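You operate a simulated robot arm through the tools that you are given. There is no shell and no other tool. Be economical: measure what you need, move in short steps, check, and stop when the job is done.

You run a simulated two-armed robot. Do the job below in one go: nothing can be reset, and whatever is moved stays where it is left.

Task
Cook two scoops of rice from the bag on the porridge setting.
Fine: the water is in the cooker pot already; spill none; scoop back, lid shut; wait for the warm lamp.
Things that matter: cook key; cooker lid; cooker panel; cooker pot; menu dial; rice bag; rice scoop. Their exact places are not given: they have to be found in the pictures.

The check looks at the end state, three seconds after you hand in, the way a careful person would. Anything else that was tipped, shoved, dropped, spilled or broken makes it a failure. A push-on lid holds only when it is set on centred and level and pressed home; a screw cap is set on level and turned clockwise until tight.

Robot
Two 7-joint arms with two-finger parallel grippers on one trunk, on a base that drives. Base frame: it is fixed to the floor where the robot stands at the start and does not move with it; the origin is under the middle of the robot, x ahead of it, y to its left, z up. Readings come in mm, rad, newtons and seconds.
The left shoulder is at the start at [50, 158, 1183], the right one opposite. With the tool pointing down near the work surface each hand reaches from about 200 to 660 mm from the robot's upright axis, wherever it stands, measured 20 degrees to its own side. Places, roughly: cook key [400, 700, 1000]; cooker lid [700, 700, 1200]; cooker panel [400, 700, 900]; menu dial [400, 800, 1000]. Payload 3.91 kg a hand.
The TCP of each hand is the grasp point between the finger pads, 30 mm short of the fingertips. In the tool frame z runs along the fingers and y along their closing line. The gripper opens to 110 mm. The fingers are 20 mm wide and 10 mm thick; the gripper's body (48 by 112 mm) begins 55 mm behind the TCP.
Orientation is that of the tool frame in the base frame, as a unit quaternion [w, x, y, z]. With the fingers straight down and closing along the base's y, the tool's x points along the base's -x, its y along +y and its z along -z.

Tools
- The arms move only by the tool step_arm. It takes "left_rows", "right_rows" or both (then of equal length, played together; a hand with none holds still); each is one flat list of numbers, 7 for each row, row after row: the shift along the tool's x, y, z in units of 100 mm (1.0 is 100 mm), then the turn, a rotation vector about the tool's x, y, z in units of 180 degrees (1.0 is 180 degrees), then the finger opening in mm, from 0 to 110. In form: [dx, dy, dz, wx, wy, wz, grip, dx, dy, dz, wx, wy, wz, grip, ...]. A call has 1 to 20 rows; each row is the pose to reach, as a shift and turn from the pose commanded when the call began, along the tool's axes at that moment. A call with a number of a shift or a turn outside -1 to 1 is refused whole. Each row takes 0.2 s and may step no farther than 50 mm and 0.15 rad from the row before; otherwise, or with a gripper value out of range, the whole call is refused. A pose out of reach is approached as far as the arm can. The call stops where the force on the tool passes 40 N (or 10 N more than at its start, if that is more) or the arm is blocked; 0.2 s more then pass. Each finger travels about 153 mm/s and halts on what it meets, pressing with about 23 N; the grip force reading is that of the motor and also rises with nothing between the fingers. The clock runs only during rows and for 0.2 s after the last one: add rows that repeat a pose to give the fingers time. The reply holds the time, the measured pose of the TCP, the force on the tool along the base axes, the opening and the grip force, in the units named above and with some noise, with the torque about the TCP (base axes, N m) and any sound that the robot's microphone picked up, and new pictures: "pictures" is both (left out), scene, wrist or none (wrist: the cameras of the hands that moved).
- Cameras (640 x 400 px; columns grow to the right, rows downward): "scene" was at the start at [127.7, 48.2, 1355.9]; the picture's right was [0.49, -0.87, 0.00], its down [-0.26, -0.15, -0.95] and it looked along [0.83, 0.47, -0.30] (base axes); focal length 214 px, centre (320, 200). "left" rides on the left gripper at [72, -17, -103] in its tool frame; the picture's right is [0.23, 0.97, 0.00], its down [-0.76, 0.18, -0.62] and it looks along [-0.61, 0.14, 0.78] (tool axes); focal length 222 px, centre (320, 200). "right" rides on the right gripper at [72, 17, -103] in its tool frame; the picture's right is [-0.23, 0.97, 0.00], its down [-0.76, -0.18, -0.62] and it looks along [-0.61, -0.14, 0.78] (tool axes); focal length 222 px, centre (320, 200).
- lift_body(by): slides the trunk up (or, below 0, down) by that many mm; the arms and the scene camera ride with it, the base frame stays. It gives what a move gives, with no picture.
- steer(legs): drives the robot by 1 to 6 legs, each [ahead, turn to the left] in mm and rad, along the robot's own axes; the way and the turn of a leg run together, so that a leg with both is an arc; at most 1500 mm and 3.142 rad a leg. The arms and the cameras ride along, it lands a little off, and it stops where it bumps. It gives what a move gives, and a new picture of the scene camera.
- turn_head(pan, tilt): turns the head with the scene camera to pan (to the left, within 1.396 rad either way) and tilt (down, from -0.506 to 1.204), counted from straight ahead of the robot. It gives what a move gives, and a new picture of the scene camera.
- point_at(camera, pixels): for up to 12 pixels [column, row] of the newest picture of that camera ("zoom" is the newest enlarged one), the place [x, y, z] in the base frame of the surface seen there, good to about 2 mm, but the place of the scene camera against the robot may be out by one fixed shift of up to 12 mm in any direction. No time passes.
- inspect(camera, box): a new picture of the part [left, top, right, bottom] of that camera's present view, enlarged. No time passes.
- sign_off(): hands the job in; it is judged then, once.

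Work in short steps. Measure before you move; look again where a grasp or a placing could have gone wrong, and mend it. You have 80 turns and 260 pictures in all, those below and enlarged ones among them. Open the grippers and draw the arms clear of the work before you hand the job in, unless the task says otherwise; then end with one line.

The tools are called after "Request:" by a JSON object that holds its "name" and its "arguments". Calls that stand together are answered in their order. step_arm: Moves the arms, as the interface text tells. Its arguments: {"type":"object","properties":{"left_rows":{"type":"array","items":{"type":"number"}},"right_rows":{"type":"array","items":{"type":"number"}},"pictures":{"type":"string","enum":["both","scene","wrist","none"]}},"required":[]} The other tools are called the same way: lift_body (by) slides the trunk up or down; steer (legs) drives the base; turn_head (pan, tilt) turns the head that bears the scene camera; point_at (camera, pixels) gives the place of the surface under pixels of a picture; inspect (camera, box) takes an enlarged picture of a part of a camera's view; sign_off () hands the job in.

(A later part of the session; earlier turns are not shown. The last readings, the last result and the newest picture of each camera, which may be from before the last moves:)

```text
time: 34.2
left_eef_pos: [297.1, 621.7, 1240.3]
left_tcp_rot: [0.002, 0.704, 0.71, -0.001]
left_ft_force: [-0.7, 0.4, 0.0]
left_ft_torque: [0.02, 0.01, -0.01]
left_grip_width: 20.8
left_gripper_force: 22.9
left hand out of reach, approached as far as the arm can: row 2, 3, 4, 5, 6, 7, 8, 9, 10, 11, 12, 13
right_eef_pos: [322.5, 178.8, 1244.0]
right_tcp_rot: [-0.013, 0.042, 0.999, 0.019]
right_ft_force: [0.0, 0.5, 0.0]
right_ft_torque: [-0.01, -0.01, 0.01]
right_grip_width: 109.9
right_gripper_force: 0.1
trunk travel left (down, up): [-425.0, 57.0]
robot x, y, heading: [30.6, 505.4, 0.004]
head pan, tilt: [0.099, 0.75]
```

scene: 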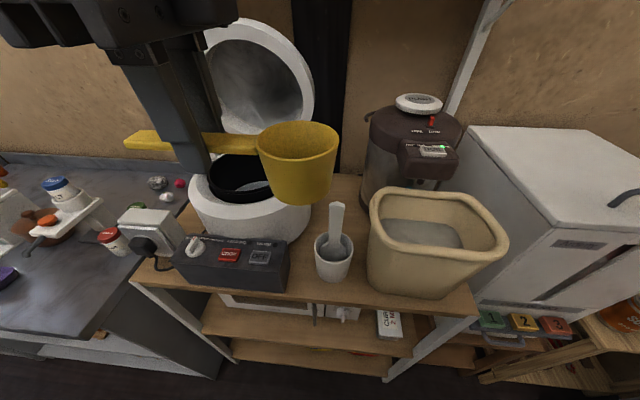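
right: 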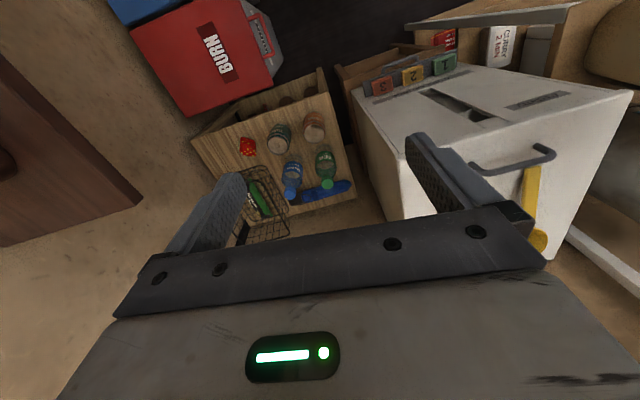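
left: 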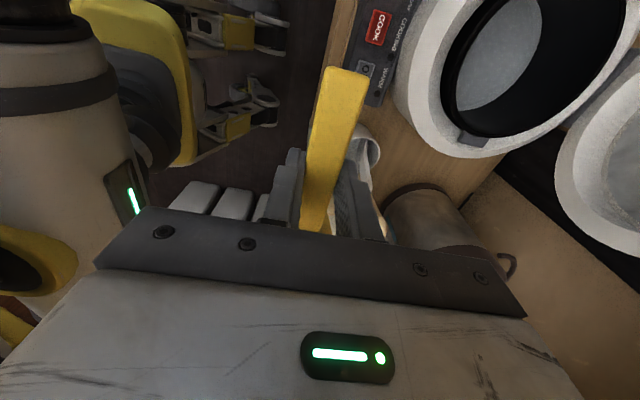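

Orientation is right: scoop level, cup toward −y. The arm is cramped at this height, so I raise the trunk and lower the hand toward the bag.

Request:
{"name": "lift_body", "arguments": {"by": 55}}

Request:
{"name": "step_arm", "arguments": {"left_rows": [-0.3, 0.2, 0.4, 0, 0, 0, 5, -0.6, 0.4, 0.7, 0, 0, 0, 5, -0.9, 0.6, 1.0, 0, 0, 0, 5], "pictures": "none"}}

Request:
{"name": "step_arm", "arguments": {"left_rows": [-0.3, 0.2, 0.2, 0, 0, 0, 5, -0.6, 0.4, 0.4, 0, 0, 0, 5, -0.9, 0.6, 0.5, 0, 0, 0, 5], "pictures": "scene"}}

```text
time: 35.2
left_eef_pos: [297.6, 621.7, 1295.5]
left_tcp_rot: [0.002, 0.704, 0.711, -0.001]
left_ft_force: [0.4, 0.5, -0.1]
left_ft_torque: [0.02, 0.02, 0.01]
left_grip_width: 20.6
left_gripper_force: 23.3
right_eef_pos: [323.7, 179.6, 1298.4]
right_tcp_rot: [-0.014, 0.042, 0.999, 0.02]
right_ft_force: [-0.4, -0.5, -0.1]
right_ft_torque: [0.0, 0.0, 0.04]
right_grip_width: 109.7
right_gripper_force: 0.1
trunk travel left (down, up): [-480.0, 2.0]
robot x, y, heading: [27.7, 506.1, 0.005]
head pan, tilt: [0.099, 0.75]
```

```text
refused: row 1 steps farther than a row can; nothing moved
```

```text
time: 36.0
left_eef_pos: [299.8, 597.5, 1235.8]
left_tcp_rot: [0.003, 0.703, 0.711, 0.0]
left_ft_force: [0.1, -0.2, -0.6]
left_ft_torque: [0.01, -0.01, 0.03]
left_grip_width: 20.7
left_gripper_force: 23.0
left hand out of reach, approached as far as the arm can: row 1, 2, 3
right_eef_pos: [322.7, 180.3, 1298.8]
right_tcp_rot: [-0.013, 0.042, 0.999, 0.019]
right_ft_force: [1.2, -0.3, -0.6]
right_ft_torque: [0.0, 0.0, -0.01]
right_grip_width: 109.9
right_gripper_force: 0.1
trunk travel left (down, up): [-480.0, 2.0]
robot x, y, heading: [26.1, 504.3, -0.0]
head pan, tilt: [0.099, 0.75]
```

scene: 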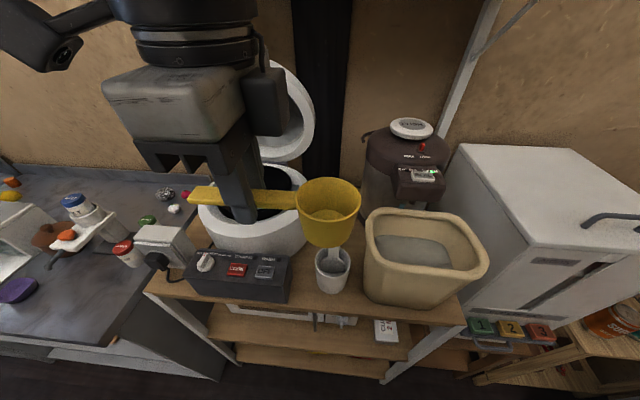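

That wrist twist limits the reach facing straight ahead. I turn the base right 0.7 so the bag lies on the left hand's own side, then untwist.

Request:
{"name": "steer", "arguments": {"legs": [[0, -0.7]]}}

Request:
{"name": "turn_head", "arguments": {"pan": 0.45, "tilt": 0.85}}

Request:
{"name": "step_arm", "arguments": {"left_rows": [0, 0, 0.1, 0, 0, -0.0446, 5, 0, 0, 0.2, 0, 0, -0.0891, 5, 0, 0, 0.3, 0, 0, -0.1337, 5, 0, 0, 0.4, 0, 0, -0.1783, 5, 0, 0, 0.5, 0, 0, -0.2228, 5], "pictures": "both"}}

```text
time: 38.3
left_eef_pos: [294.6, 401.6, 1236.1]
left_tcp_rot: [0.003, 0.904, 0.428, 0.0]
left_ft_force: [-0.8, 0.2, -0.4]
left_ft_torque: [0.0, -0.01, 0.03]
left_grip_width: 21.0
left_gripper_force: 23.1
right_eef_pos: [45.3, 67.1, 1298.8]
right_tcp_rot: [-0.006, 0.382, 0.924, 0.023]
right_ft_force: [0.4, 0.1, -0.4]
right_ft_torque: [-0.01, 0.04, 0.0]
right_grip_width: 110.0
right_gripper_force: 0.0
trunk travel left (down, up): [-480.0, 2.0]
robot x, y, heading: [27.5, 505.0, -0.699]
head pan, tilt: [0.099, 0.75]
```

scene: 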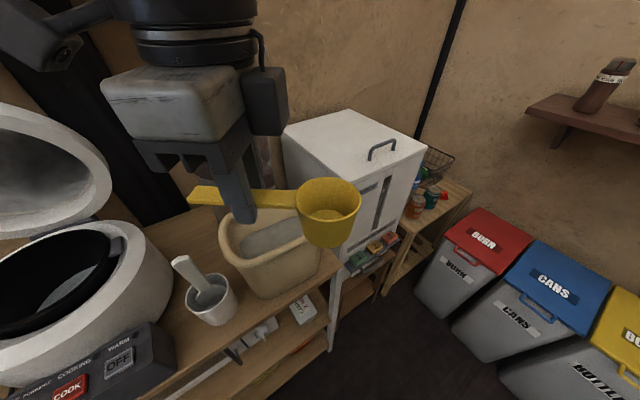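

```text
time: 39.1
left_eef_pos: [295.1, 402.2, 1235.4]
left_tcp_rot: [0.003, 0.904, 0.428, 0.0]
left_ft_force: [-0.5, -0.5, -0.7]
left_ft_torque: [0.05, -0.04, 0.01]
left_grip_width: 20.4
left_gripper_force: 22.6
right_eef_pos: [44.0, 66.7, 1298.7]
right_tcp_rot: [-0.006, 0.382, 0.924, 0.021]
right_ft_force: [0.2, -1.2, 0.0]
right_ft_torque: [-0.01, 0.02, 0.0]
right_grip_width: 110.0
right_gripper_force: 0.0
trunk travel left (down, up): [-480.0, 2.0]
robot x, y, heading: [32.1, 507.2, -0.707]
head pan, tilt: [0.45, 0.85]
```

scene: 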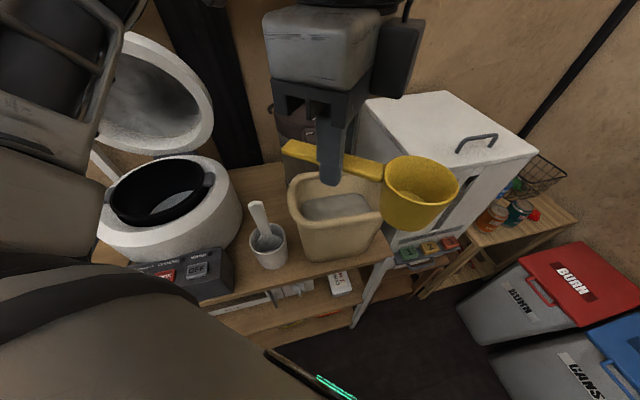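

```text
time: 40.3
left_eef_pos: [295.0, 402.2, 1186.4]
left_tcp_rot: [0.002, 0.702, 0.712, -0.002]
left_ft_force: [-0.8, -0.4, -1.2]
left_ft_torque: [0.03, 0.01, 0.01]
left_grip_width: 21.1
left_gripper_force: 22.8
right_eef_pos: [44.0, 68.0, 1299.9]
right_tcp_rot: [-0.007, 0.382, 0.924, 0.022]
right_ft_force: [-0.6, 0.1, -0.1]
right_ft_torque: [0.02, 0.01, -0.01]
right_grip_width: 110.1
right_gripper_force: 0.1
trunk travel left (down, up): [-480.0, 2.0]
robot x, y, heading: [28.2, 505.2, -0.699]
head pan, tilt: [0.45, 0.85]
```

scene: 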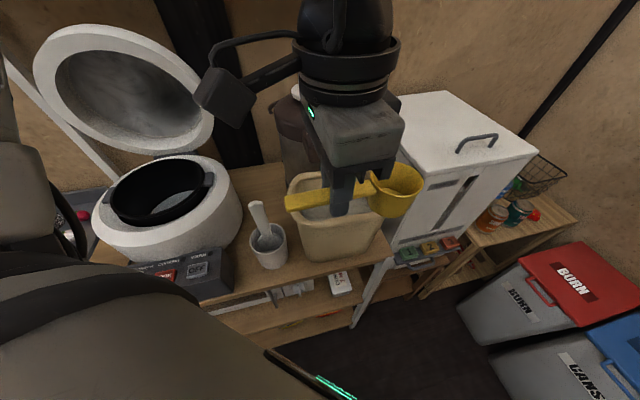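
left: 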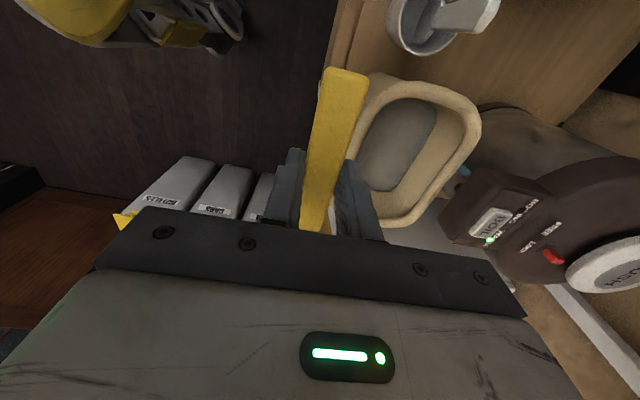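

Now it tracks well. The left camera sees the bag opening at (360–480, 85–225); I measure it there without shift.

Request:
{"name": "point_at", "arguments": {"camera": "left", "pixels": [[375, 95], [430, 85], [478, 125], [455, 185], [410, 222], [360, 140], [400, 140], [425, 120], [385, 180], [437, 150], [420, 190], [455, 135]]}}

Request:
{"name": "inspect", "arguments": {"camera": "left", "box": [330, 60, 500, 240]}}

```text
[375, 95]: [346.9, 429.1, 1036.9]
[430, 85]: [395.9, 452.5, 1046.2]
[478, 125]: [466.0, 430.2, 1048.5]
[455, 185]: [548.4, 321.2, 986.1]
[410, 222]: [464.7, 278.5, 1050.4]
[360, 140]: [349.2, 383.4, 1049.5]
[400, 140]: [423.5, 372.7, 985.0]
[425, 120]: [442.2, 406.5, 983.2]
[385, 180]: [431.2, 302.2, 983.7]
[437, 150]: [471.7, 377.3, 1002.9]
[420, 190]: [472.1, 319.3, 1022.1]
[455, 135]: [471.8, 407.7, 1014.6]
```

```text
2.22 times, centred on (415, 150) of left
```

zoom: 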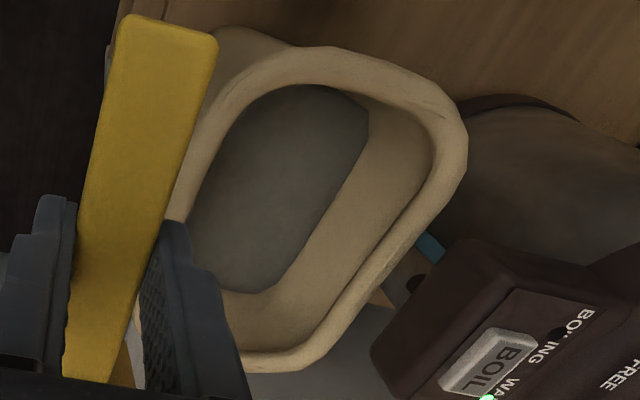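

Bag by wrist camera: inner walls x≈360–472, y≈278–440, rim top 1050, rice 984. The gripper body must stay above 1053, so the cup rim's centre can go down to about z=979. I move over the bag, pitch the cup down 55° and lower partway, then look.

Request:
{"name": "step_arm", "arguments": {"left_rows": [-0.03, 0.33, 0, 0, 0, 0, 5, -0.06, 0.66, 0, 0, 0, 0, 5, -0.09, 1.0, 0, 0, 0, 0, 5], "pictures": "none"}}

Request:
{"name": "step_arm", "arguments": {"left_rows": [0, 0.03, 0.05, 0, 0.0437, 0, 5, 0, 0.06, 0.1, 0, 0.0873, 0, 5, 0, 0.09, 0.2, 0, 0.131, 0, 5, 0, 0.12, 0.3, 0, 0.1746, 0, 5, 0, 0.15, 0.4, 0, 0.2183, 0, 5, 0, 0.18, 0.5, 0, 0.2619, 0, 5, 0, 0.21, 0.6, 0, 0.3056, 0, 5, 0, 0.21, 0.66, 0, 0.3056, 0, 5], "pictures": "both"}}

```text
time: 41.1
left_eef_pos: [395.6, 394.2, 1187.3]
left_tcp_rot: [0.003, 0.702, 0.712, -0.002]
left_ft_force: [-0.3, 0.1, 0.2]
left_ft_torque: [0.04, 0.0, 0.01]
left_grip_width: 20.7
left_gripper_force: 23.5
right_eef_pos: [45.6, 67.0, 1298.3]
right_tcp_rot: [-0.006, 0.382, 0.924, 0.021]
right_ft_force: [0.7, 0.3, -0.5]
right_ft_torque: [-0.02, 0.05, 0.02]
right_grip_width: 110.0
right_gripper_force: 0.0
trunk travel left (down, up): [-480.0, 2.0]
robot x, y, heading: [26.2, 505.8, -0.703]
head pan, tilt: [0.45, 0.85]
```

```text
time: 42.9
left_eef_pos: [424.3, 511.0, 1104.5]
left_tcp_rot: [-0.326, 0.623, 0.633, 0.323]
left_ft_force: [0.3, 0.1, 7.3]
left_ft_torque: [-0.46, 0.11, 0.1]
left_grip_width: 21.3
left_gripper_force: 23.0
left hand out of reach, approached as far as the arm can: row 3, 4, 5, 6, 7, 8
right_eef_pos: [44.1, 67.8, 1298.6]
right_tcp_rot: [-0.005, 0.382, 0.924, 0.022]
right_ft_force: [0.1, -0.9, 0.4]
right_ft_torque: [0.03, -0.02, 0.01]
right_grip_width: 110.0
right_gripper_force: 0.0
trunk travel left (down, up): [-480.0, 2.0]
robot x, y, heading: [31.4, 508.3, -0.693]
head pan, tilt: [0.45, 0.85]
```

scene: 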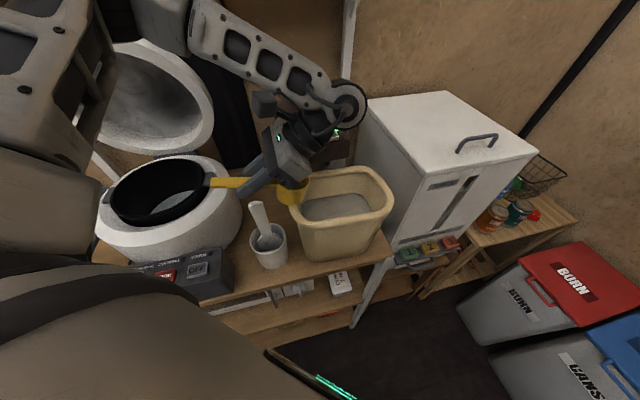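
left: 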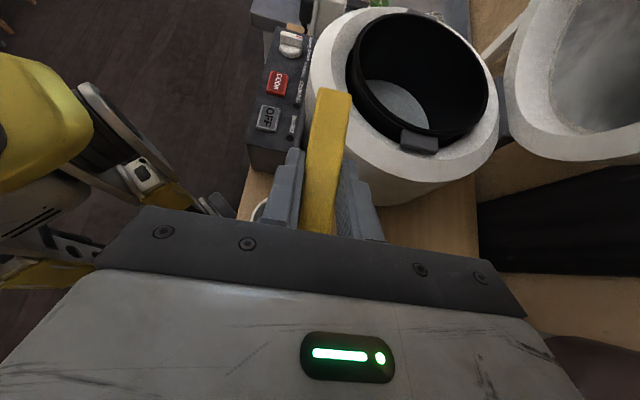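

That posture was out of reach and drifted, leaving the cup lightly touching the bag's rim (7 N). I raise it straight up and bring the scoop back to level.

Request:
{"name": "step_arm", "arguments": {"left_rows": [0.2, 0, -0.14, 0, 0, 0, 5, 0.41, 0, -0.29, 0, 0, 0, 5, 0.74, 0, -0.52, 0, 0, 0, 5], "pictures": "none"}}

Request:
{"name": "step_arm", "arguments": {"left_rows": [0.04, 0, -0.03, 0, -0.0437, 0, 5, 0.08, 0, -0.06, 0, -0.0873, 0, 5, 0.12, 0, -0.09, 0, -0.131, 0, 5, 0.16, 0, -0.12, 0, -0.1746, 0, 5, 0.2, 0, -0.15, 0, -0.2183, 0, 5, 0.24, 0, -0.18, 0, -0.2619, 0, 5, 0.24, 0, -0.18, 0, -0.3056, 0, 5], "pictures": "both"}}

```text
time: 43.7
left_eef_pos: [418.5, 537.5, 1175.4]
left_tcp_rot: [-0.325, 0.624, 0.634, 0.322]
left_ft_force: [-0.6, -0.2, -0.1]
left_ft_torque: [0.03, 0.03, 0.0]
left_grip_width: 21.1
left_gripper_force: 22.7
left hand out of reach, approached as far as the arm can: row 1, 2, 3
right_eef_pos: [44.0, 67.3, 1299.8]
right_tcp_rot: [-0.006, 0.382, 0.924, 0.021]
right_ft_force: [-0.1, 0.2, 0.2]
right_ft_torque: [-0.03, 0.03, -0.01]
right_grip_width: 110.2
right_gripper_force: 0.0
trunk travel left (down, up): [-480.0, 2.0]
robot x, y, heading: [30.5, 507.6, -0.702]
head pan, tilt: [0.45, 0.85]
```

```text
time: 45.3
left_eef_pos: [418.6, 537.4, 1206.4]
left_tcp_rot: [0.004, 0.702, 0.712, -0.002]
left_ft_force: [0.0, -0.6, -1.5]
left_ft_torque: [-0.01, 0.04, 0.0]
left_grip_width: 21.2
left_gripper_force: 23.4
right_eef_pos: [44.5, 68.4, 1299.1]
right_tcp_rot: [-0.006, 0.383, 0.924, 0.021]
right_ft_force: [-0.8, 0.5, 1.2]
right_ft_torque: [-0.02, 0.01, -0.01]
right_grip_width: 109.9
right_gripper_force: 0.1
trunk travel left (down, up): [-480.0, 2.0]
robot x, y, heading: [26.9, 505.3, -0.702]
head pan, tilt: [0.45, 0.85]
```

scene: 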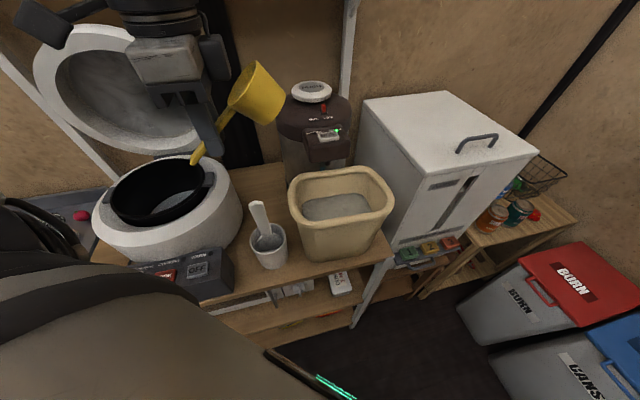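
left: 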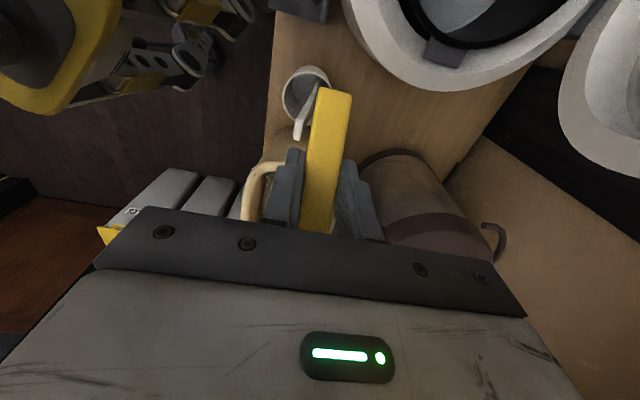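

The bag is unmoved, but the scoop slipped in the grip and its cup now points upward. I measure its tilt, and the cabinet's front edge, to plan a better regrip along the handle at the cabinet's front-left edge.

Request:
{"name": "inspect", "arguments": {"camera": "scene", "box": [150, 40, 310, 180]}}

Request:
{"name": "point_at", "arguments": {"camera": "scene", "pixels": [[199, 156], [226, 118], [260, 64], [285, 95], [265, 120], [425, 178], [420, 172], [400, 157], [370, 125], [440, 165], [380, 110], [337, 210]]}}

Request:
{"name": "point_at", "arguments": {"camera": "left", "pixels": [[340, 92], [333, 130], [322, 190], [318, 215], [345, 170]]}}

```text
2.86 times, centred on (230, 110) of scene
```

zoom: 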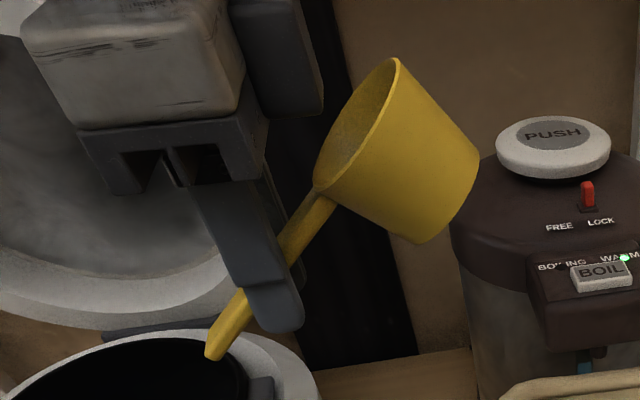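

```text
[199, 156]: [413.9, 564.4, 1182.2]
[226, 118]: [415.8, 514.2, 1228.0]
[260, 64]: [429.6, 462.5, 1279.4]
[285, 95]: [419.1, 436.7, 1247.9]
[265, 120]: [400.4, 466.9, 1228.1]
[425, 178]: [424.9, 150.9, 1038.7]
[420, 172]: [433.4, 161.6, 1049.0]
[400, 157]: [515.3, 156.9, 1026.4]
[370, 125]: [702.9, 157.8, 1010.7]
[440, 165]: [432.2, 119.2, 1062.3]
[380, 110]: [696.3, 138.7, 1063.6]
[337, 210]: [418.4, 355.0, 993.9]
```

```text
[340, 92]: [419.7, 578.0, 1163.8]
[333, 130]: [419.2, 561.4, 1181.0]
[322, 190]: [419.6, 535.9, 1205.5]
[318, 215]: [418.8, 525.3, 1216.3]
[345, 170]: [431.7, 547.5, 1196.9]
```

The handle now sits 45° cup-up in the grip. I'll press it back on the cabinet top and regrip along the handle there. First a check of the wall shelf's place, drawing the right arm in, then drive back.

Request:
{"name": "point_at", "arguments": {"camera": "scene", "pixels": [[437, 160], [470, 172], [530, 155]]}}

Request:
{"name": "step_arm", "arguments": {"right_rows": [0, 0.4, 0, 0, 0, 0, 110, 0, 0.8, 0, 0, 0, 0, 110], "pictures": "none"}}

Request:
{"name": "steer", "arguments": {"legs": [[0, -0.92], [500, 0], [0, 1.32]]}}

Request:
{"name": "turn_head", "arguments": {"pan": 0.4, "tilt": 0.7}}

```text
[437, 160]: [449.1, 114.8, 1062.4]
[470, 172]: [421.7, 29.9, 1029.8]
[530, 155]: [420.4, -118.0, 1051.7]
```

```text
time: 45.9
left_eef_pos: [418.3, 536.5, 1205.1]
left_tcp_rot: [0.004, 0.702, 0.712, -0.002]
left_ft_force: [0.0, 0.6, -0.1]
left_ft_torque: [0.05, -0.01, -0.01]
left_grip_width: 21.3
left_gripper_force: 22.8
right_eef_pos: [101.2, 122.5, 1300.6]
right_tcp_rot: [-0.006, 0.382, 0.924, 0.023]
right_ft_force: [1.4, 0.8, -0.6]
right_ft_torque: [-0.01, 0.01, -0.02]
right_grip_width: 110.0
right_gripper_force: 0.0
trunk travel left (down, up): [-480.0, 2.0]
robot x, y, heading: [30.0, 504.0, -0.703]
head pan, tilt: [0.45, 0.85]
```

```text
time: 54.5
left_eef_pos: [347.0, 195.6, 1205.9]
left_tcp_rot: [0.003, 0.537, 0.844, -0.001]
left_ft_force: [-0.9, -0.2, -0.3]
left_ft_torque: [0.03, 0.02, 0.03]
left_grip_width: 21.2
left_gripper_force: 22.9
right_eef_pos: [225.8, -312.7, 1300.8]
right_tcp_rot: [-0.011, 0.18, 0.983, 0.021]
right_ft_force: [0.0, 1.1, 0.2]
right_ft_torque: [0.0, 0.03, 0.01]
right_grip_width: 110.0
right_gripper_force: 0.1
trunk travel left (down, up): [-480.0, 2.0]
robot x, y, heading: [6.8, 9.6, -0.276]
head pan, tilt: [0.45, 0.85]
```

scene: 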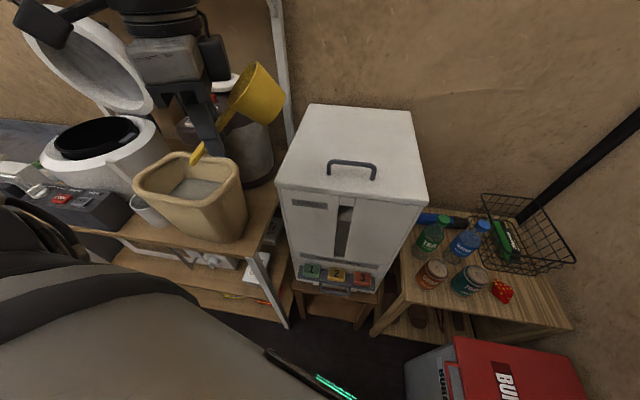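

```text
time: 55.2
left_eef_pos: [347.4, 196.1, 1205.5]
left_tcp_rot: [0.003, 0.537, 0.844, 0.0]
left_ft_force: [0.4, 0.7, -0.4]
left_ft_torque: [0.03, 0.01, 0.03]
left_grip_width: 21.0
left_gripper_force: 23.3
right_eef_pos: [225.6, -312.9, 1301.8]
right_tcp_rot: [-0.01, 0.18, 0.983, 0.02]
right_ft_force: [0.4, 0.5, 0.4]
right_ft_torque: [0.04, 0.02, -0.01]
right_grip_width: 110.1
right_gripper_force: 0.1
trunk travel left (down, up): [-480.0, 2.0]
robot x, y, heading: [5.9, 8.2, -0.277]
head pan, tilt: [0.4, 0.7]
```

scene: 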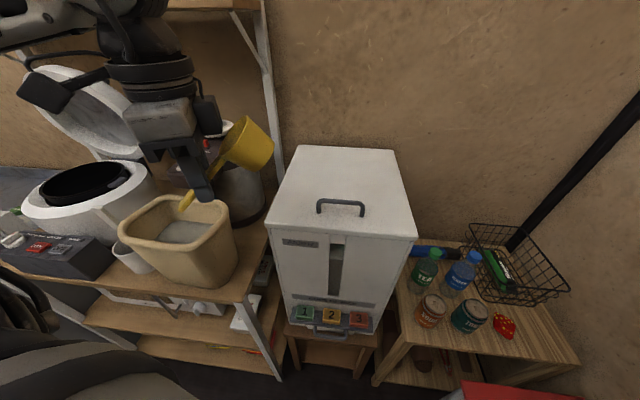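

I rotate the scoop's cup to point along +x and hover it over the cabinet's front-left top, left of the bar.

Request:
{"name": "step_arm", "arguments": {"left_rows": [-0.116, 0.043, 0, 0, 0, -0.0451, 5, -0.232, 0.085, 0, 0, 0, -0.0903, 5, -0.349, 0.128, 0, 0, 0, -0.1354, 5, -0.465, 0.17, 0, 0, 0, -0.1806, 5, -0.581, 0.213, 0, 0, 0, -0.2257, 5, -0.697, 0.255, 0, 0, 0, -0.2708, 5, -0.814, 0.298, 0, 0, 0, -0.316, 5, -0.93, 0.34, 0, 0, 0, -0.3611, 5], "pictures": "none"}}

Request:
{"name": "step_arm", "arguments": {"left_rows": [-0.3, -0.1, 0.2, 0, 0, 0, 5, -0.6, -0.21, 0.4, 0, 0, 0, 5, -0.8, -0.21, 0.6, 0, 0, 0, 5], "pictures": "both"}}

```text
time: 57.0
left_eef_pos: [417.4, 124.3, 1207.4]
left_tcp_rot: [0.002, -0.001, 1.0, -0.002]
left_ft_force: [-0.1, -0.4, -0.4]
left_ft_torque: [0.0, -0.01, 0.0]
left_grip_width: 21.1
left_gripper_force: 22.5
right_eef_pos: [227.7, -313.2, 1301.1]
right_tcp_rot: [-0.011, 0.18, 0.983, 0.021]
right_ft_force: [0.6, -0.2, -0.3]
right_ft_torque: [0.0, -0.01, 0.01]
right_grip_width: 109.8
right_gripper_force: 0.0
trunk travel left (down, up): [-480.0, 2.0]
robot x, y, heading: [5.3, 8.9, -0.277]
head pan, tilt: [0.4, 0.7]
```

```text
time: 57.8
left_eef_pos: [497.0, 104.7, 1147.1]
left_tcp_rot: [0.002, 0.001, 1.0, -0.003]
left_ft_force: [-0.3, 0.2, 0.0]
left_ft_torque: [-0.01, 0.01, 0.0]
left_grip_width: 21.1
left_gripper_force: 23.5
right_eef_pos: [227.2, -313.4, 1301.3]
right_tcp_rot: [-0.01, 0.18, 0.983, 0.02]
right_ft_force: [-0.6, -1.1, 0.3]
right_ft_torque: [0.0, 0.02, 0.01]
right_grip_width: 109.9
right_gripper_force: 0.0
trunk travel left (down, up): [-480.0, 2.0]
robot x, y, heading: [6.0, 5.9, -0.278]
head pan, tilt: [0.4, 0.7]
```

scene: 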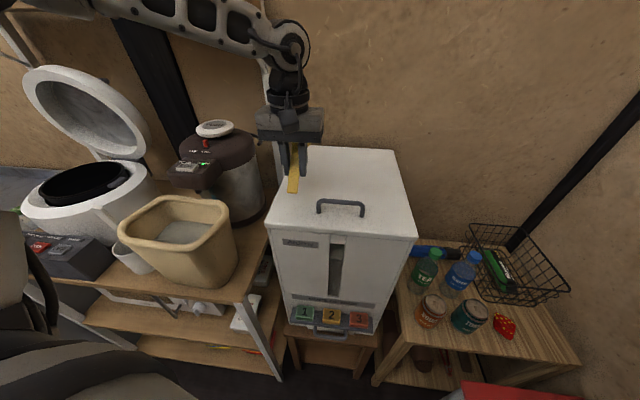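
left: 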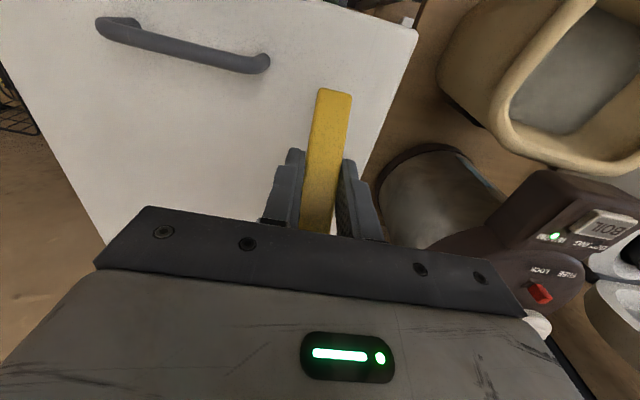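

Hovering at the right spot. I press the tail down onto the cabinet slowly to turn the scoop back toward flat.

Request:
{"name": "step_arm", "arguments": {"left_rows": [0, 0, 0.12, 0, 0, 0, 5, 0, 0, 0.24, 0, 0, 0, 5, 0, 0, 0.34, 0, 0, 0, 5, 0, 0, 0.44, 0, 0, 0, 5, 0, 0, 0.52, 0, 0, 0, 5, 0, 0, 0.59, 0, 0, 0, 5], "pictures": "both"}}

```text
time: 59.2
left_eef_pos: [499.1, 102.9, 1090.4]
left_tcp_rot: [0.004, 0.0, 1.0, -0.004]
left_ft_force: [5.1, -1.2, 15.8]
left_ft_torque: [0.01, 0.46, 0.03]
left_grip_width: 21.5
left_gripper_force: 22.6
right_eef_pos: [226.1, -313.2, 1301.1]
right_tcp_rot: [-0.01, 0.18, 0.983, 0.02]
right_ft_force: [0.8, -0.2, 0.2]
right_ft_torque: [-0.01, 0.03, -0.04]
right_grip_width: 109.8
right_gripper_force: 0.1
trunk travel left (down, up): [-480.0, 2.0]
robot x, y, heading: [7.8, 5.3, -0.279]
head pan, tilt: [0.4, 0.7]
```

scene: 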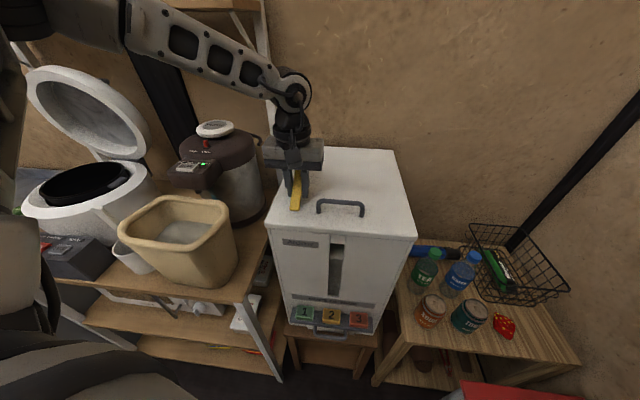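
left: 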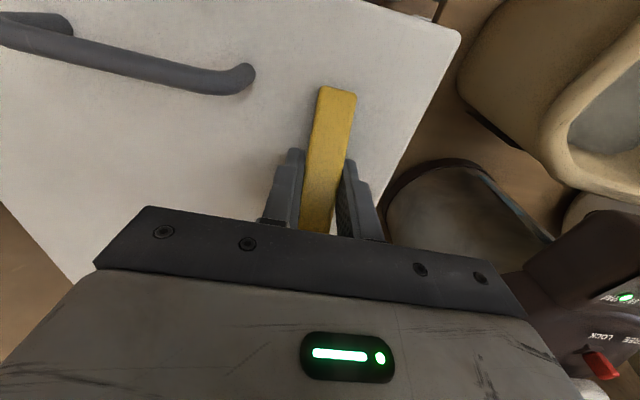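

Pressing with 16 N turned the scoop; I check its slope before releasing.

Request:
{"name": "point_at", "arguments": {"camera": "left", "pixels": [[338, 92], [333, 130], [322, 190], [318, 215], [400, 150]]}}

```text
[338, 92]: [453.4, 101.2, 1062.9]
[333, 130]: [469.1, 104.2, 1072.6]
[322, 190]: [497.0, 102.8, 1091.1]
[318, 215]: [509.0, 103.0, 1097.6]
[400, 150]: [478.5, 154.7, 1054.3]
```

The slope is 32° (rest is about 18°), tail at x≈450. I lower 4 mm more, then open just a little so it settles between the fingers.

Request:
{"name": "step_arm", "arguments": {"left_rows": [0, 0, 0.04, 0, 0, 0, 5, 0, 0, 0.04, 0, 0, 0, 18, 0, 0, 0.04, 0, 0, 0, 22, 0, 0, 0.04, 0, 0, 0, 24, 0, 0, 0.04, 0, 0, 0, 26, 0, 0, 0.04, 0, 0, 0, 40, 0, 0, 0.04, 0, 0, 0, 40], "pictures": "wrist"}}

Request:
{"name": "point_at", "arguments": {"camera": "left", "pixels": [[338, 92], [333, 130], [322, 190], [318, 215], [345, 95]]}}

```text
time: 60.8
left_eef_pos: [499.2, 103.8, 1084.5]
left_tcp_rot: [0.002, 0.0, 1.0, -0.002]
left_ft_force: [-0.3, -0.6, -0.4]
left_ft_torque: [0.0, -0.02, 0.03]
left_grip_width: 40.1
left_gripper_force: 0.1
right_eef_pos: [225.2, -311.9, 1301.7]
right_tcp_rot: [-0.01, 0.18, 0.983, 0.021]
right_ft_force: [0.4, 0.0, 0.6]
right_ft_torque: [0.0, -0.03, -0.02]
right_grip_width: 110.2
right_gripper_force: 0.1
trunk travel left (down, up): [-480.0, 2.0]
robot x, y, heading: [4.3, 12.7, -0.275]
head pan, tilt: [0.4, 0.7]
```

left: 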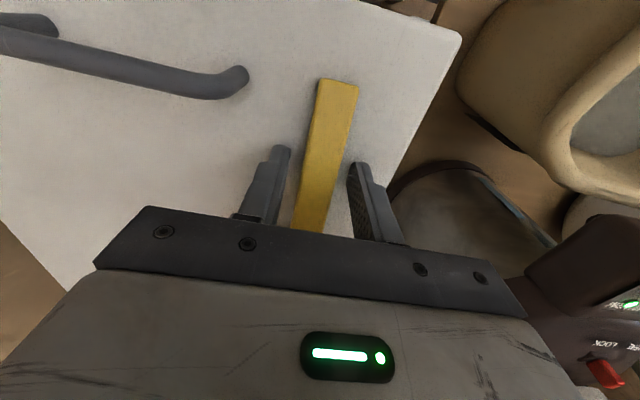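

```text
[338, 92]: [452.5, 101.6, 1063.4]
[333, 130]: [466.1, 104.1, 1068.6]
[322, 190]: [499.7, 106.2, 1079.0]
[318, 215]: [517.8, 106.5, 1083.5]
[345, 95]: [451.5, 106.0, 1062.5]
```

It settled at 18° slope with its tail at x≈447. I rise, draw back, pitch the fingers to 25° below horizontal and come down in front of the tail.

Request:
{"name": "step_arm", "arguments": {"left_rows": [0, 0, -0.45, 0, 0, 0, 60, 0, 0, -0.9, 0, 0, 0, 60], "pictures": "none"}}

Request:
{"name": "step_arm", "arguments": {"left_rows": [0.13, 0, 0, 0, -0.0451, 0, 50, 0.26, 0, 0, 0, -0.0903, 0, 50, 0.39, 0, 0, 0, -0.1354, 0, 50, 0.52, 0, 0, 0, -0.1806, 0, 50, 0.65, 0, 0, 0, -0.2257, 0, 50, 0.78, 0, 0, 0, -0.2708, 0, 50, 0.9, 0, 0, 0, -0.316, 0, 50, 1.0, 0, 0, 0, -0.3611, 0, 50], "pictures": "none"}}

Request:
{"name": "step_arm", "arguments": {"left_rows": [0.3, 0, 0.12, 0, 0, 0, 50, 0.6, 0, 0.26, 0, 0, 0, 50, 0.77, 0, 0.36, 0, 0, 0, 50], "pictures": "both"}}

```text
time: 61.4
left_eef_pos: [497.8, 106.3, 1173.2]
left_tcp_rot: [0.002, 0.0, 1.0, -0.002]
left_ft_force: [0.3, -0.2, -0.2]
left_ft_torque: [-0.01, -0.02, 0.01]
left_grip_width: 60.1
left_gripper_force: 0.1
right_eef_pos: [225.4, -311.9, 1300.1]
right_tcp_rot: [-0.011, 0.179, 0.984, 0.02]
right_ft_force: [-0.7, -0.2, -0.7]
right_ft_torque: [-0.03, 0.0, -0.01]
right_grip_width: 109.9
right_gripper_force: 0.1
trunk travel left (down, up): [-480.0, 2.0]
robot x, y, heading: [7.0, 11.0, -0.276]
head pan, tilt: [0.4, 0.7]
```

```text
time: 63.2
left_eef_pos: [445.7, 58.2, 1183.5]
left_tcp_rot: [0.539, -0.002, 0.842, -0.002]
left_ft_force: [0.4, 0.2, -0.5]
left_ft_torque: [-0.01, 0.01, 0.0]
left_grip_width: 50.3
left_gripper_force: 0.2
left hand out of reach, approached as far as the arm can: row 6, 7, 8
right_eef_pos: [227.7, -311.9, 1301.1]
right_tcp_rot: [-0.011, 0.179, 0.984, 0.021]
right_ft_force: [0.0, -0.6, 0.4]
right_ft_torque: [-0.01, -0.01, -0.01]
right_grip_width: 110.2
right_gripper_force: 0.0
trunk travel left (down, up): [-480.0, 2.0]
robot x, y, heading: [8.3, 11.6, -0.277]
head pan, tilt: [0.4, 0.7]
```

```text
time: 64.0
left_eef_pos: [449.0, 61.9, 1105.9]
left_tcp_rot: [0.545, -0.003, 0.838, -0.006]
left_ft_force: [-0.9, -1.2, 22.2]
left_ft_torque: [-0.57, -0.22, 0.0]
left_grip_width: 50.3
left_gripper_force: 0.3
left hand out of reach, approached as far as the arm can: row 1, 3
right_eef_pos: [224.1, -313.8, 1301.4]
right_tcp_rot: [-0.01, 0.179, 0.984, 0.02]
right_ft_force: [0.3, -0.3, -0.3]
right_ft_torque: [-0.04, -0.03, 0.02]
right_grip_width: 110.1
right_gripper_force: 0.1
trunk travel left (down, up): [-480.0, 2.0]
robot x, y, heading: [4.9, 10.4, -0.281]
head pan, tilt: [0.4, 0.7]
```

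scene: 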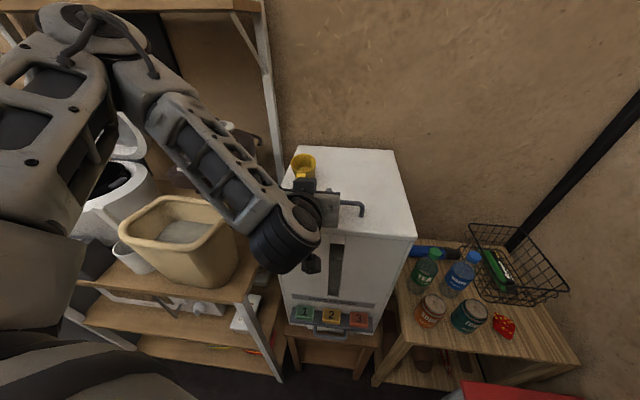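
left: 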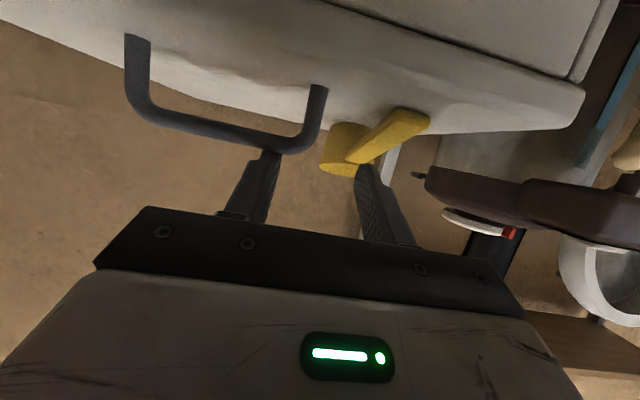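

Too near the body: the hand was forced onto the bar (22 N). I raise it and back the base off by 130 mm for room.

Request:
{"name": "step_arm", "arguments": {"left_rows": [-0.27, 0, -0.12, 0, 0, 0, 50, -0.54, 0, -0.25, 0, 0, 0, 50], "pictures": "none"}}

Request:
{"name": "steer", "arguments": {"legs": [[-140, 0]]}}

Request:
{"name": "inspect", "arguments": {"camera": "scene", "box": [240, 120, 460, 300]}}

```text
time: 64.6
left_eef_pos: [449.9, 62.4, 1162.0]
left_tcp_rot: [0.538, -0.001, 0.843, -0.001]
left_ft_force: [-0.8, -0.6, -0.9]
left_ft_torque: [0.02, 0.03, 0.03]
left_grip_width: 50.0
left_gripper_force: 0.1
left hand out of reach, approached as far as the arm can: row 2
right_eef_pos: [226.5, -312.8, 1300.8]
right_tcp_rot: [-0.01, 0.18, 0.983, 0.021]
right_ft_force: [0.3, 0.6, -0.7]
right_ft_torque: [0.02, 0.05, 0.0]
right_grip_width: 110.0
right_gripper_force: 0.0
trunk travel left (down, up): [-480.0, 2.0]
robot x, y, heading: [4.0, 6.0, -0.275]
head pan, tilt: [0.4, 0.7]
```

```text
time: 65.9
left_eef_pos: [312.3, 100.4, 1161.6]
left_tcp_rot: [0.54, -0.001, 0.842, -0.002]
left_ft_force: [0.5, -0.8, 0.0]
left_ft_torque: [0.0, 0.01, 0.0]
left_grip_width: 50.1
left_gripper_force: 0.0
right_eef_pos: [87.9, -271.8, 1300.3]
right_tcp_rot: [-0.011, 0.18, 0.983, 0.021]
right_ft_force: [-0.4, -0.3, 0.3]
right_ft_torque: [0.02, -0.01, -0.02]
right_grip_width: 110.1
right_gripper_force: 0.0
trunk travel left (down, up): [-480.0, 2.0]
robot x, y, heading: [-134.8, 49.9, -0.276]
head pan, tilt: [0.4, 0.7]
```

scene: 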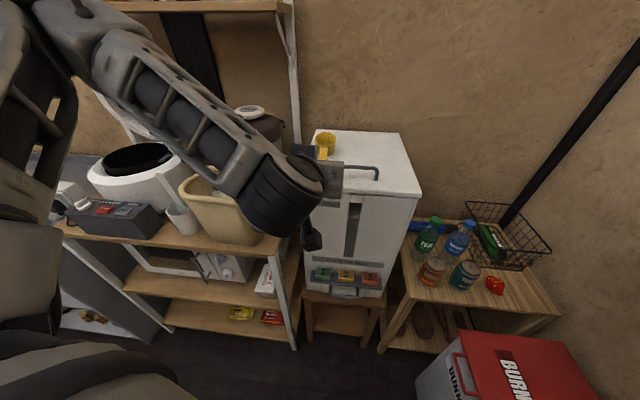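

```text
2.22 times, centred on (350, 210) of scene
```

zoom: 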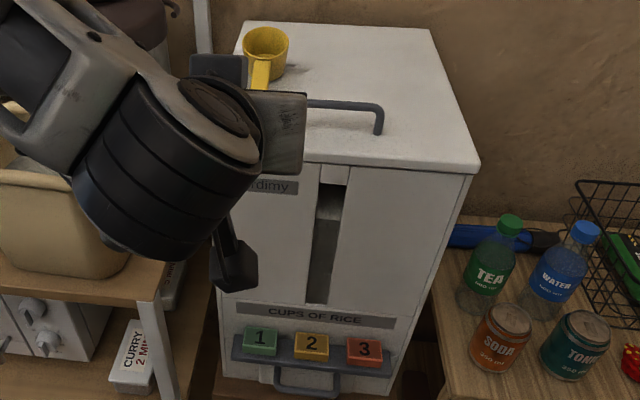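

Now I have room. I lower and advance to just in front of the handle's tail (x≈382, z≈1078) and look.

Request:
{"name": "step_arm", "arguments": {"left_rows": [0.16, 0.01, 0.33, 0, 0, 0, 50, 0.32, 0.03, 0.66, 0, 0, 0, 50, 0.47, 0.04, 0.986, 0, 0, 0, 50, 0.47, 0.04, 0.986, 0, 0, 0, 50], "pictures": "both"}}

Request:
{"name": "inspect", "arguments": {"camera": "left", "box": [220, 60, 440, 240]}}

```text
time: 66.9
left_eef_pos: [385.5, 103.9, 1076.8]
left_tcp_rot: [0.538, -0.001, 0.843, -0.001]
left_ft_force: [0.0, 0.2, -0.2]
left_ft_torque: [-0.01, 0.01, -0.01]
left_grip_width: 49.9
left_gripper_force: 0.1
right_eef_pos: [89.1, -274.1, 1301.2]
right_tcp_rot: [-0.011, 0.18, 0.983, 0.02]
right_ft_force: [-0.7, -0.2, 0.2]
right_ft_torque: [0.0, 0.01, -0.01]
right_grip_width: 109.9
right_gripper_force: 0.1
trunk travel left (down, up): [-480.0, 2.0]
robot x, y, heading: [-130.2, 49.2, -0.273]
head pan, tilt: [0.4, 0.7]
```

scene: 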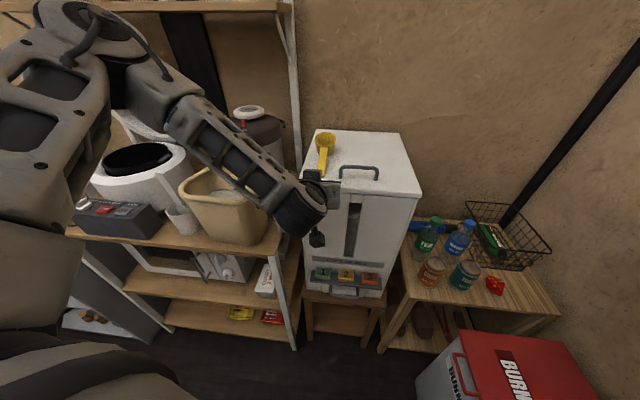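
left: 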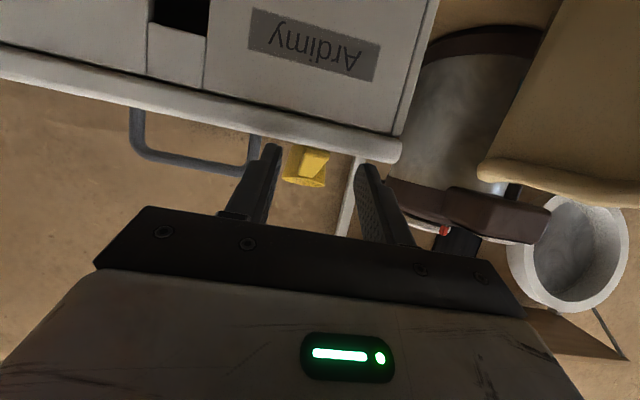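

```text
2.22 times, centred on (330, 150) of left
```

zoom: 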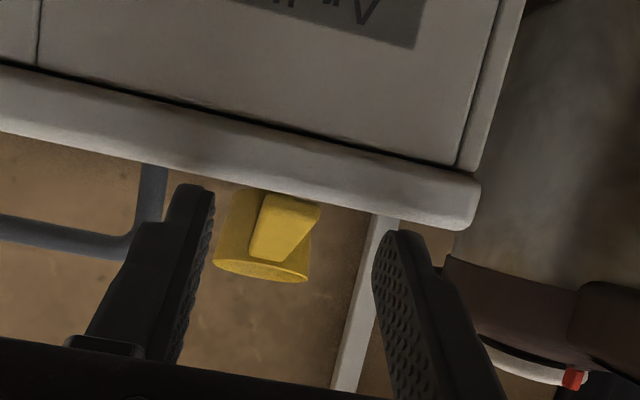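

The tail lies between the fingers. I slide forward 90 mm along the cabinet, then close.

Request:
{"name": "step_arm", "arguments": {"left_rows": [-0.13, 0, 0.27, 0, 0, 0, 50, -0.26, 0, 0.54, 0, 0, 0, 50, -0.393, 0, 0.81, 0, 0, 0, 50, -0.393, 0, 0.81, 0, 0, 0, 30, -0.393, 0, 0.81, 0, 0, 0, 5, -0.393, 0, 0.81, 0, 0, 0, 5, -0.393, 0, 0.81, 0, 0, 0, 5], "pictures": "both"}}

Request:
{"name": "inspect", "arguments": {"camera": "scene", "box": [270, 110, 430, 250]}}

```text
time: 68.5
left_eef_pos: [474.7, 102.6, 1080.0]
left_tcp_rot: [0.539, -0.001, 0.842, -0.001]
left_ft_force: [0.0, 0.0, -0.8]
left_ft_torque: [0.01, 0.01, 0.03]
left_grip_width: 21.1
left_gripper_force: 23.2
right_eef_pos: [89.1, -273.6, 1301.2]
right_tcp_rot: [-0.01, 0.179, 0.984, 0.02]
right_ft_force: [-0.3, -0.2, -0.7]
right_ft_torque: [-0.03, -0.02, -0.03]
right_grip_width: 110.2
right_gripper_force: 0.1
trunk travel left (down, up): [-480.0, 2.0]
robot x, y, heading: [-131.0, 44.9, -0.28]
head pan, tilt: [0.4, 0.7]
```

scene: 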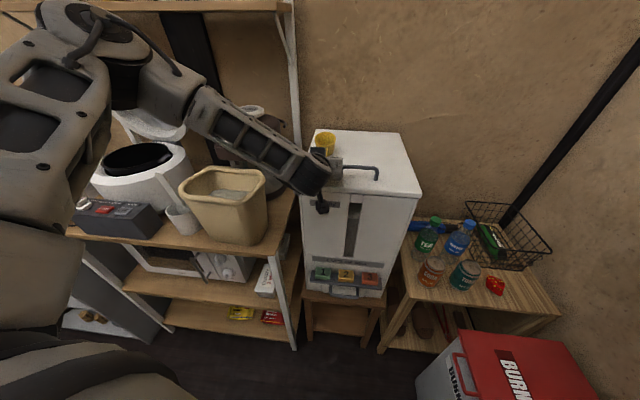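
left: 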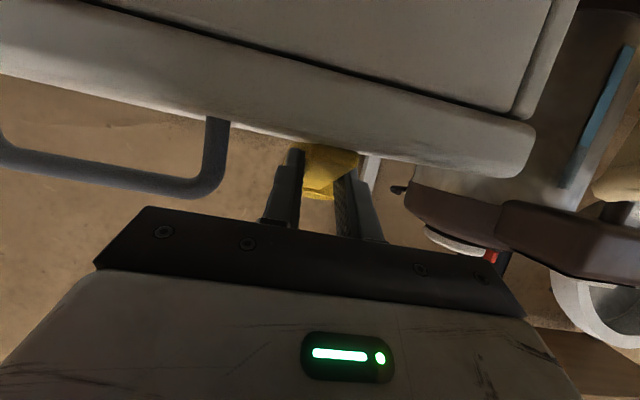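

```text
2.86 times, centred on (350, 180) of scene
```

zoom: 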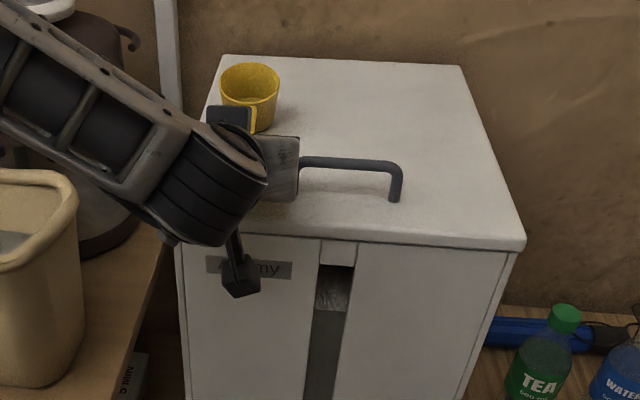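

Gripped (21 mm) with the handle 43° off the finger line — much better for scooping and pouring. I lift, pull back and pitch the hand down for a compact drive.

Request:
{"name": "step_arm", "arguments": {"left_rows": [-0.3, 0, -0.14, 0, 0, 0, 5, -0.6, 0, -0.28, 0, 0, 0, 5, -0.92, 0, -0.42, 0, 0, 0, 5], "pictures": "none"}}

Request:
{"name": "step_arm", "arguments": {"left_rows": [0, 0, -0.12, 0, 0.0451, 0, 5, 0, 0, -0.24, 0, 0.0903, 0, 5, 0, 0, -0.36, 0, 0.1354, 0, 5, 0, 0, -0.48, 0, 0.1806, 0, 5, 0, 0, -0.6, 0, 0.2257, 0, 5, 0, 0, -0.72, 0, 0.2708, 0, 5, 0, 0, -0.84, 0, 0.316, 0, 5, 0, 0, -0.94, 0, 0.3611, 0, 5], "pictures": "none"}}

Request:
{"name": "step_arm", "arguments": {"left_rows": [0.4, 0, 0, 0, 0, 0, 5, 0.8, 0, 0, 0, 0, 0, 5, 1.0, 0, 0, 0, 0, 0, 5], "pictures": "scene"}}

```text
time: 69.3
left_eef_pos: [473.4, 104.0, 1180.3]
left_tcp_rot: [0.539, -0.001, 0.842, -0.001]
left_ft_force: [-0.3, -0.5, -0.2]
left_ft_torque: [-0.02, 0.02, 0.01]
left_grip_width: 21.1
left_gripper_force: 23.0
right_eef_pos: [89.1, -273.9, 1300.7]
right_tcp_rot: [-0.011, 0.18, 0.983, 0.021]
right_ft_force: [-0.3, 0.2, 0.1]
right_ft_torque: [-0.01, 0.03, -0.01]
right_grip_width: 110.1
right_gripper_force: 0.1
trunk travel left (down, up): [-480.0, 2.0]
robot x, y, heading: [-133.5, 48.7, -0.277]
head pan, tilt: [0.4, 0.7]
```

```text
time: 71.1
left_eef_pos: [386.6, 104.6, 1221.0]
left_tcp_rot: [0.001, 0.0, 1.0, -0.002]
left_ft_force: [0.3, -0.1, -1.1]
left_ft_torque: [-0.02, 0.0, -0.01]
left_grip_width: 20.9
left_gripper_force: 22.6
right_eef_pos: [90.3, -273.2, 1300.7]
right_tcp_rot: [-0.01, 0.18, 0.983, 0.02]
right_ft_force: [-0.5, -0.8, -0.4]
right_ft_torque: [0.05, 0.03, 0.01]
right_grip_width: 109.9
right_gripper_force: 0.0
trunk travel left (down, up): [-480.0, 2.0]
robot x, y, heading: [-130.3, 45.2, -0.278]
head pan, tilt: [0.4, 0.7]
```

```text
time: 71.9
left_eef_pos: [287.6, 103.6, 1220.3]
left_tcp_rot: [0.001, 0.0, 1.0, -0.002]
left_ft_force: [0.8, 0.0, -1.2]
left_ft_torque: [0.02, -0.03, 0.02]
left_grip_width: 21.2
left_gripper_force: 23.1
right_eef_pos: [87.3, -273.8, 1299.5]
right_tcp_rot: [-0.011, 0.18, 0.983, 0.02]
right_ft_force: [-1.2, 0.2, 0.1]
right_ft_torque: [0.03, 0.0, 0.0]
right_grip_width: 110.0
right_gripper_force: 0.0
trunk travel left (down, up): [-480.0, 2.0]
robot x, y, heading: [-127.2, 49.9, -0.278]
head pan, tilt: [0.4, 0.7]
```

scene: 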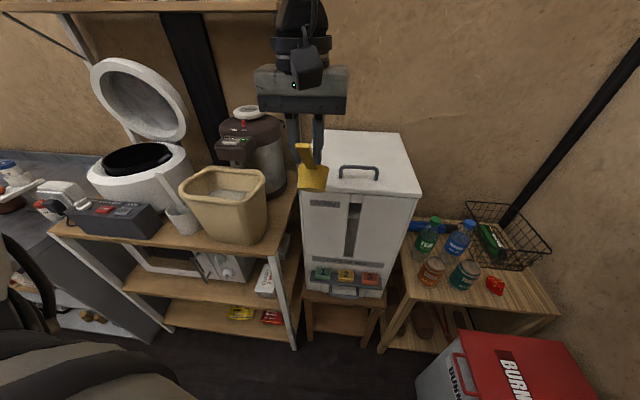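

The scoop hangs cup-down as wanted. I drive to about (28,505) and face the bag.

Request:
{"name": "steer", "arguments": {"legs": [[0, 1.514], [486, 0], [0, -1.94]]}}

Request:
{"name": "turn_head", "arguments": {"pan": 0.35, "tilt": 0.85}}

```text
time: 83.3
left_eef_pos: [416.8, 405.4, 1222.6]
left_tcp_rot: [0.003, 0.199, 0.98, -0.004]
left_ft_force: [-4.9, 9.1, 14.0]
left_ft_torque: [0.86, -0.31, 0.5]
left_grip_width: 29.0
left_gripper_force: 23.2
right_eef_pos: [87.6, 135.9, 1302.6]
right_tcp_rot: [-0.006, 0.372, 0.928, 0.022]
right_ft_force: [-0.3, -0.2, 0.1]
right_ft_torque: [-0.04, 0.01, 0.02]
right_grip_width: 109.9
right_gripper_force: 0.1
trunk travel left (down, up): [-480.0, 2.0]
robot x, y, heading: [10.7, 519.6, -0.681]
head pan, tilt: [0.4, 0.7]
```

scene: 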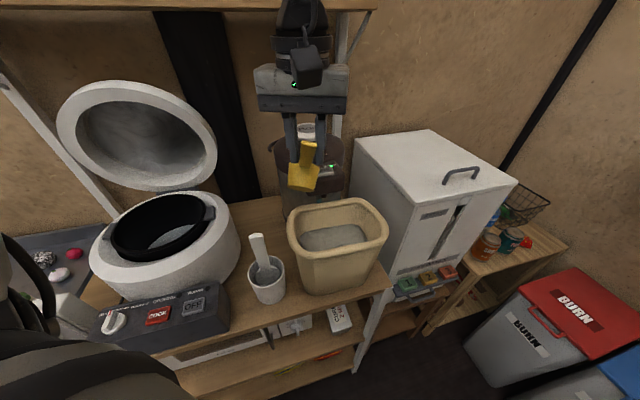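

```text
time: 84.0
left_eef_pos: [416.9, 405.1, 1222.8]
left_tcp_rot: [0.003, 0.2, 0.98, -0.003]
left_ft_force: [-4.7, 11.1, 14.2]
left_ft_torque: [1.02, -0.3, 0.59]
left_grip_width: 28.0
left_gripper_force: 22.8
right_eef_pos: [87.3, 135.9, 1301.1]
right_tcp_rot: [-0.005, 0.373, 0.928, 0.021]
right_ft_force: [0.8, 0.5, 0.1]
right_ft_torque: [-0.01, 0.01, 0.01]
right_grip_width: 110.0
right_gripper_force: 0.2
trunk travel left (down, up): [-480.0, 2.0]
robot x, y, heading: [11.3, 517.9, -0.68]
head pan, tilt: [0.351, 0.85]
```

scene: 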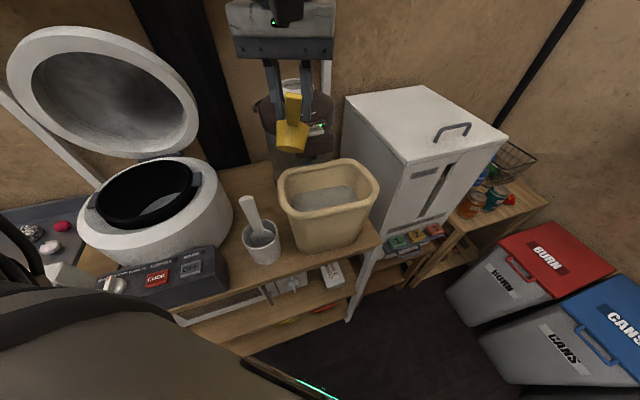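

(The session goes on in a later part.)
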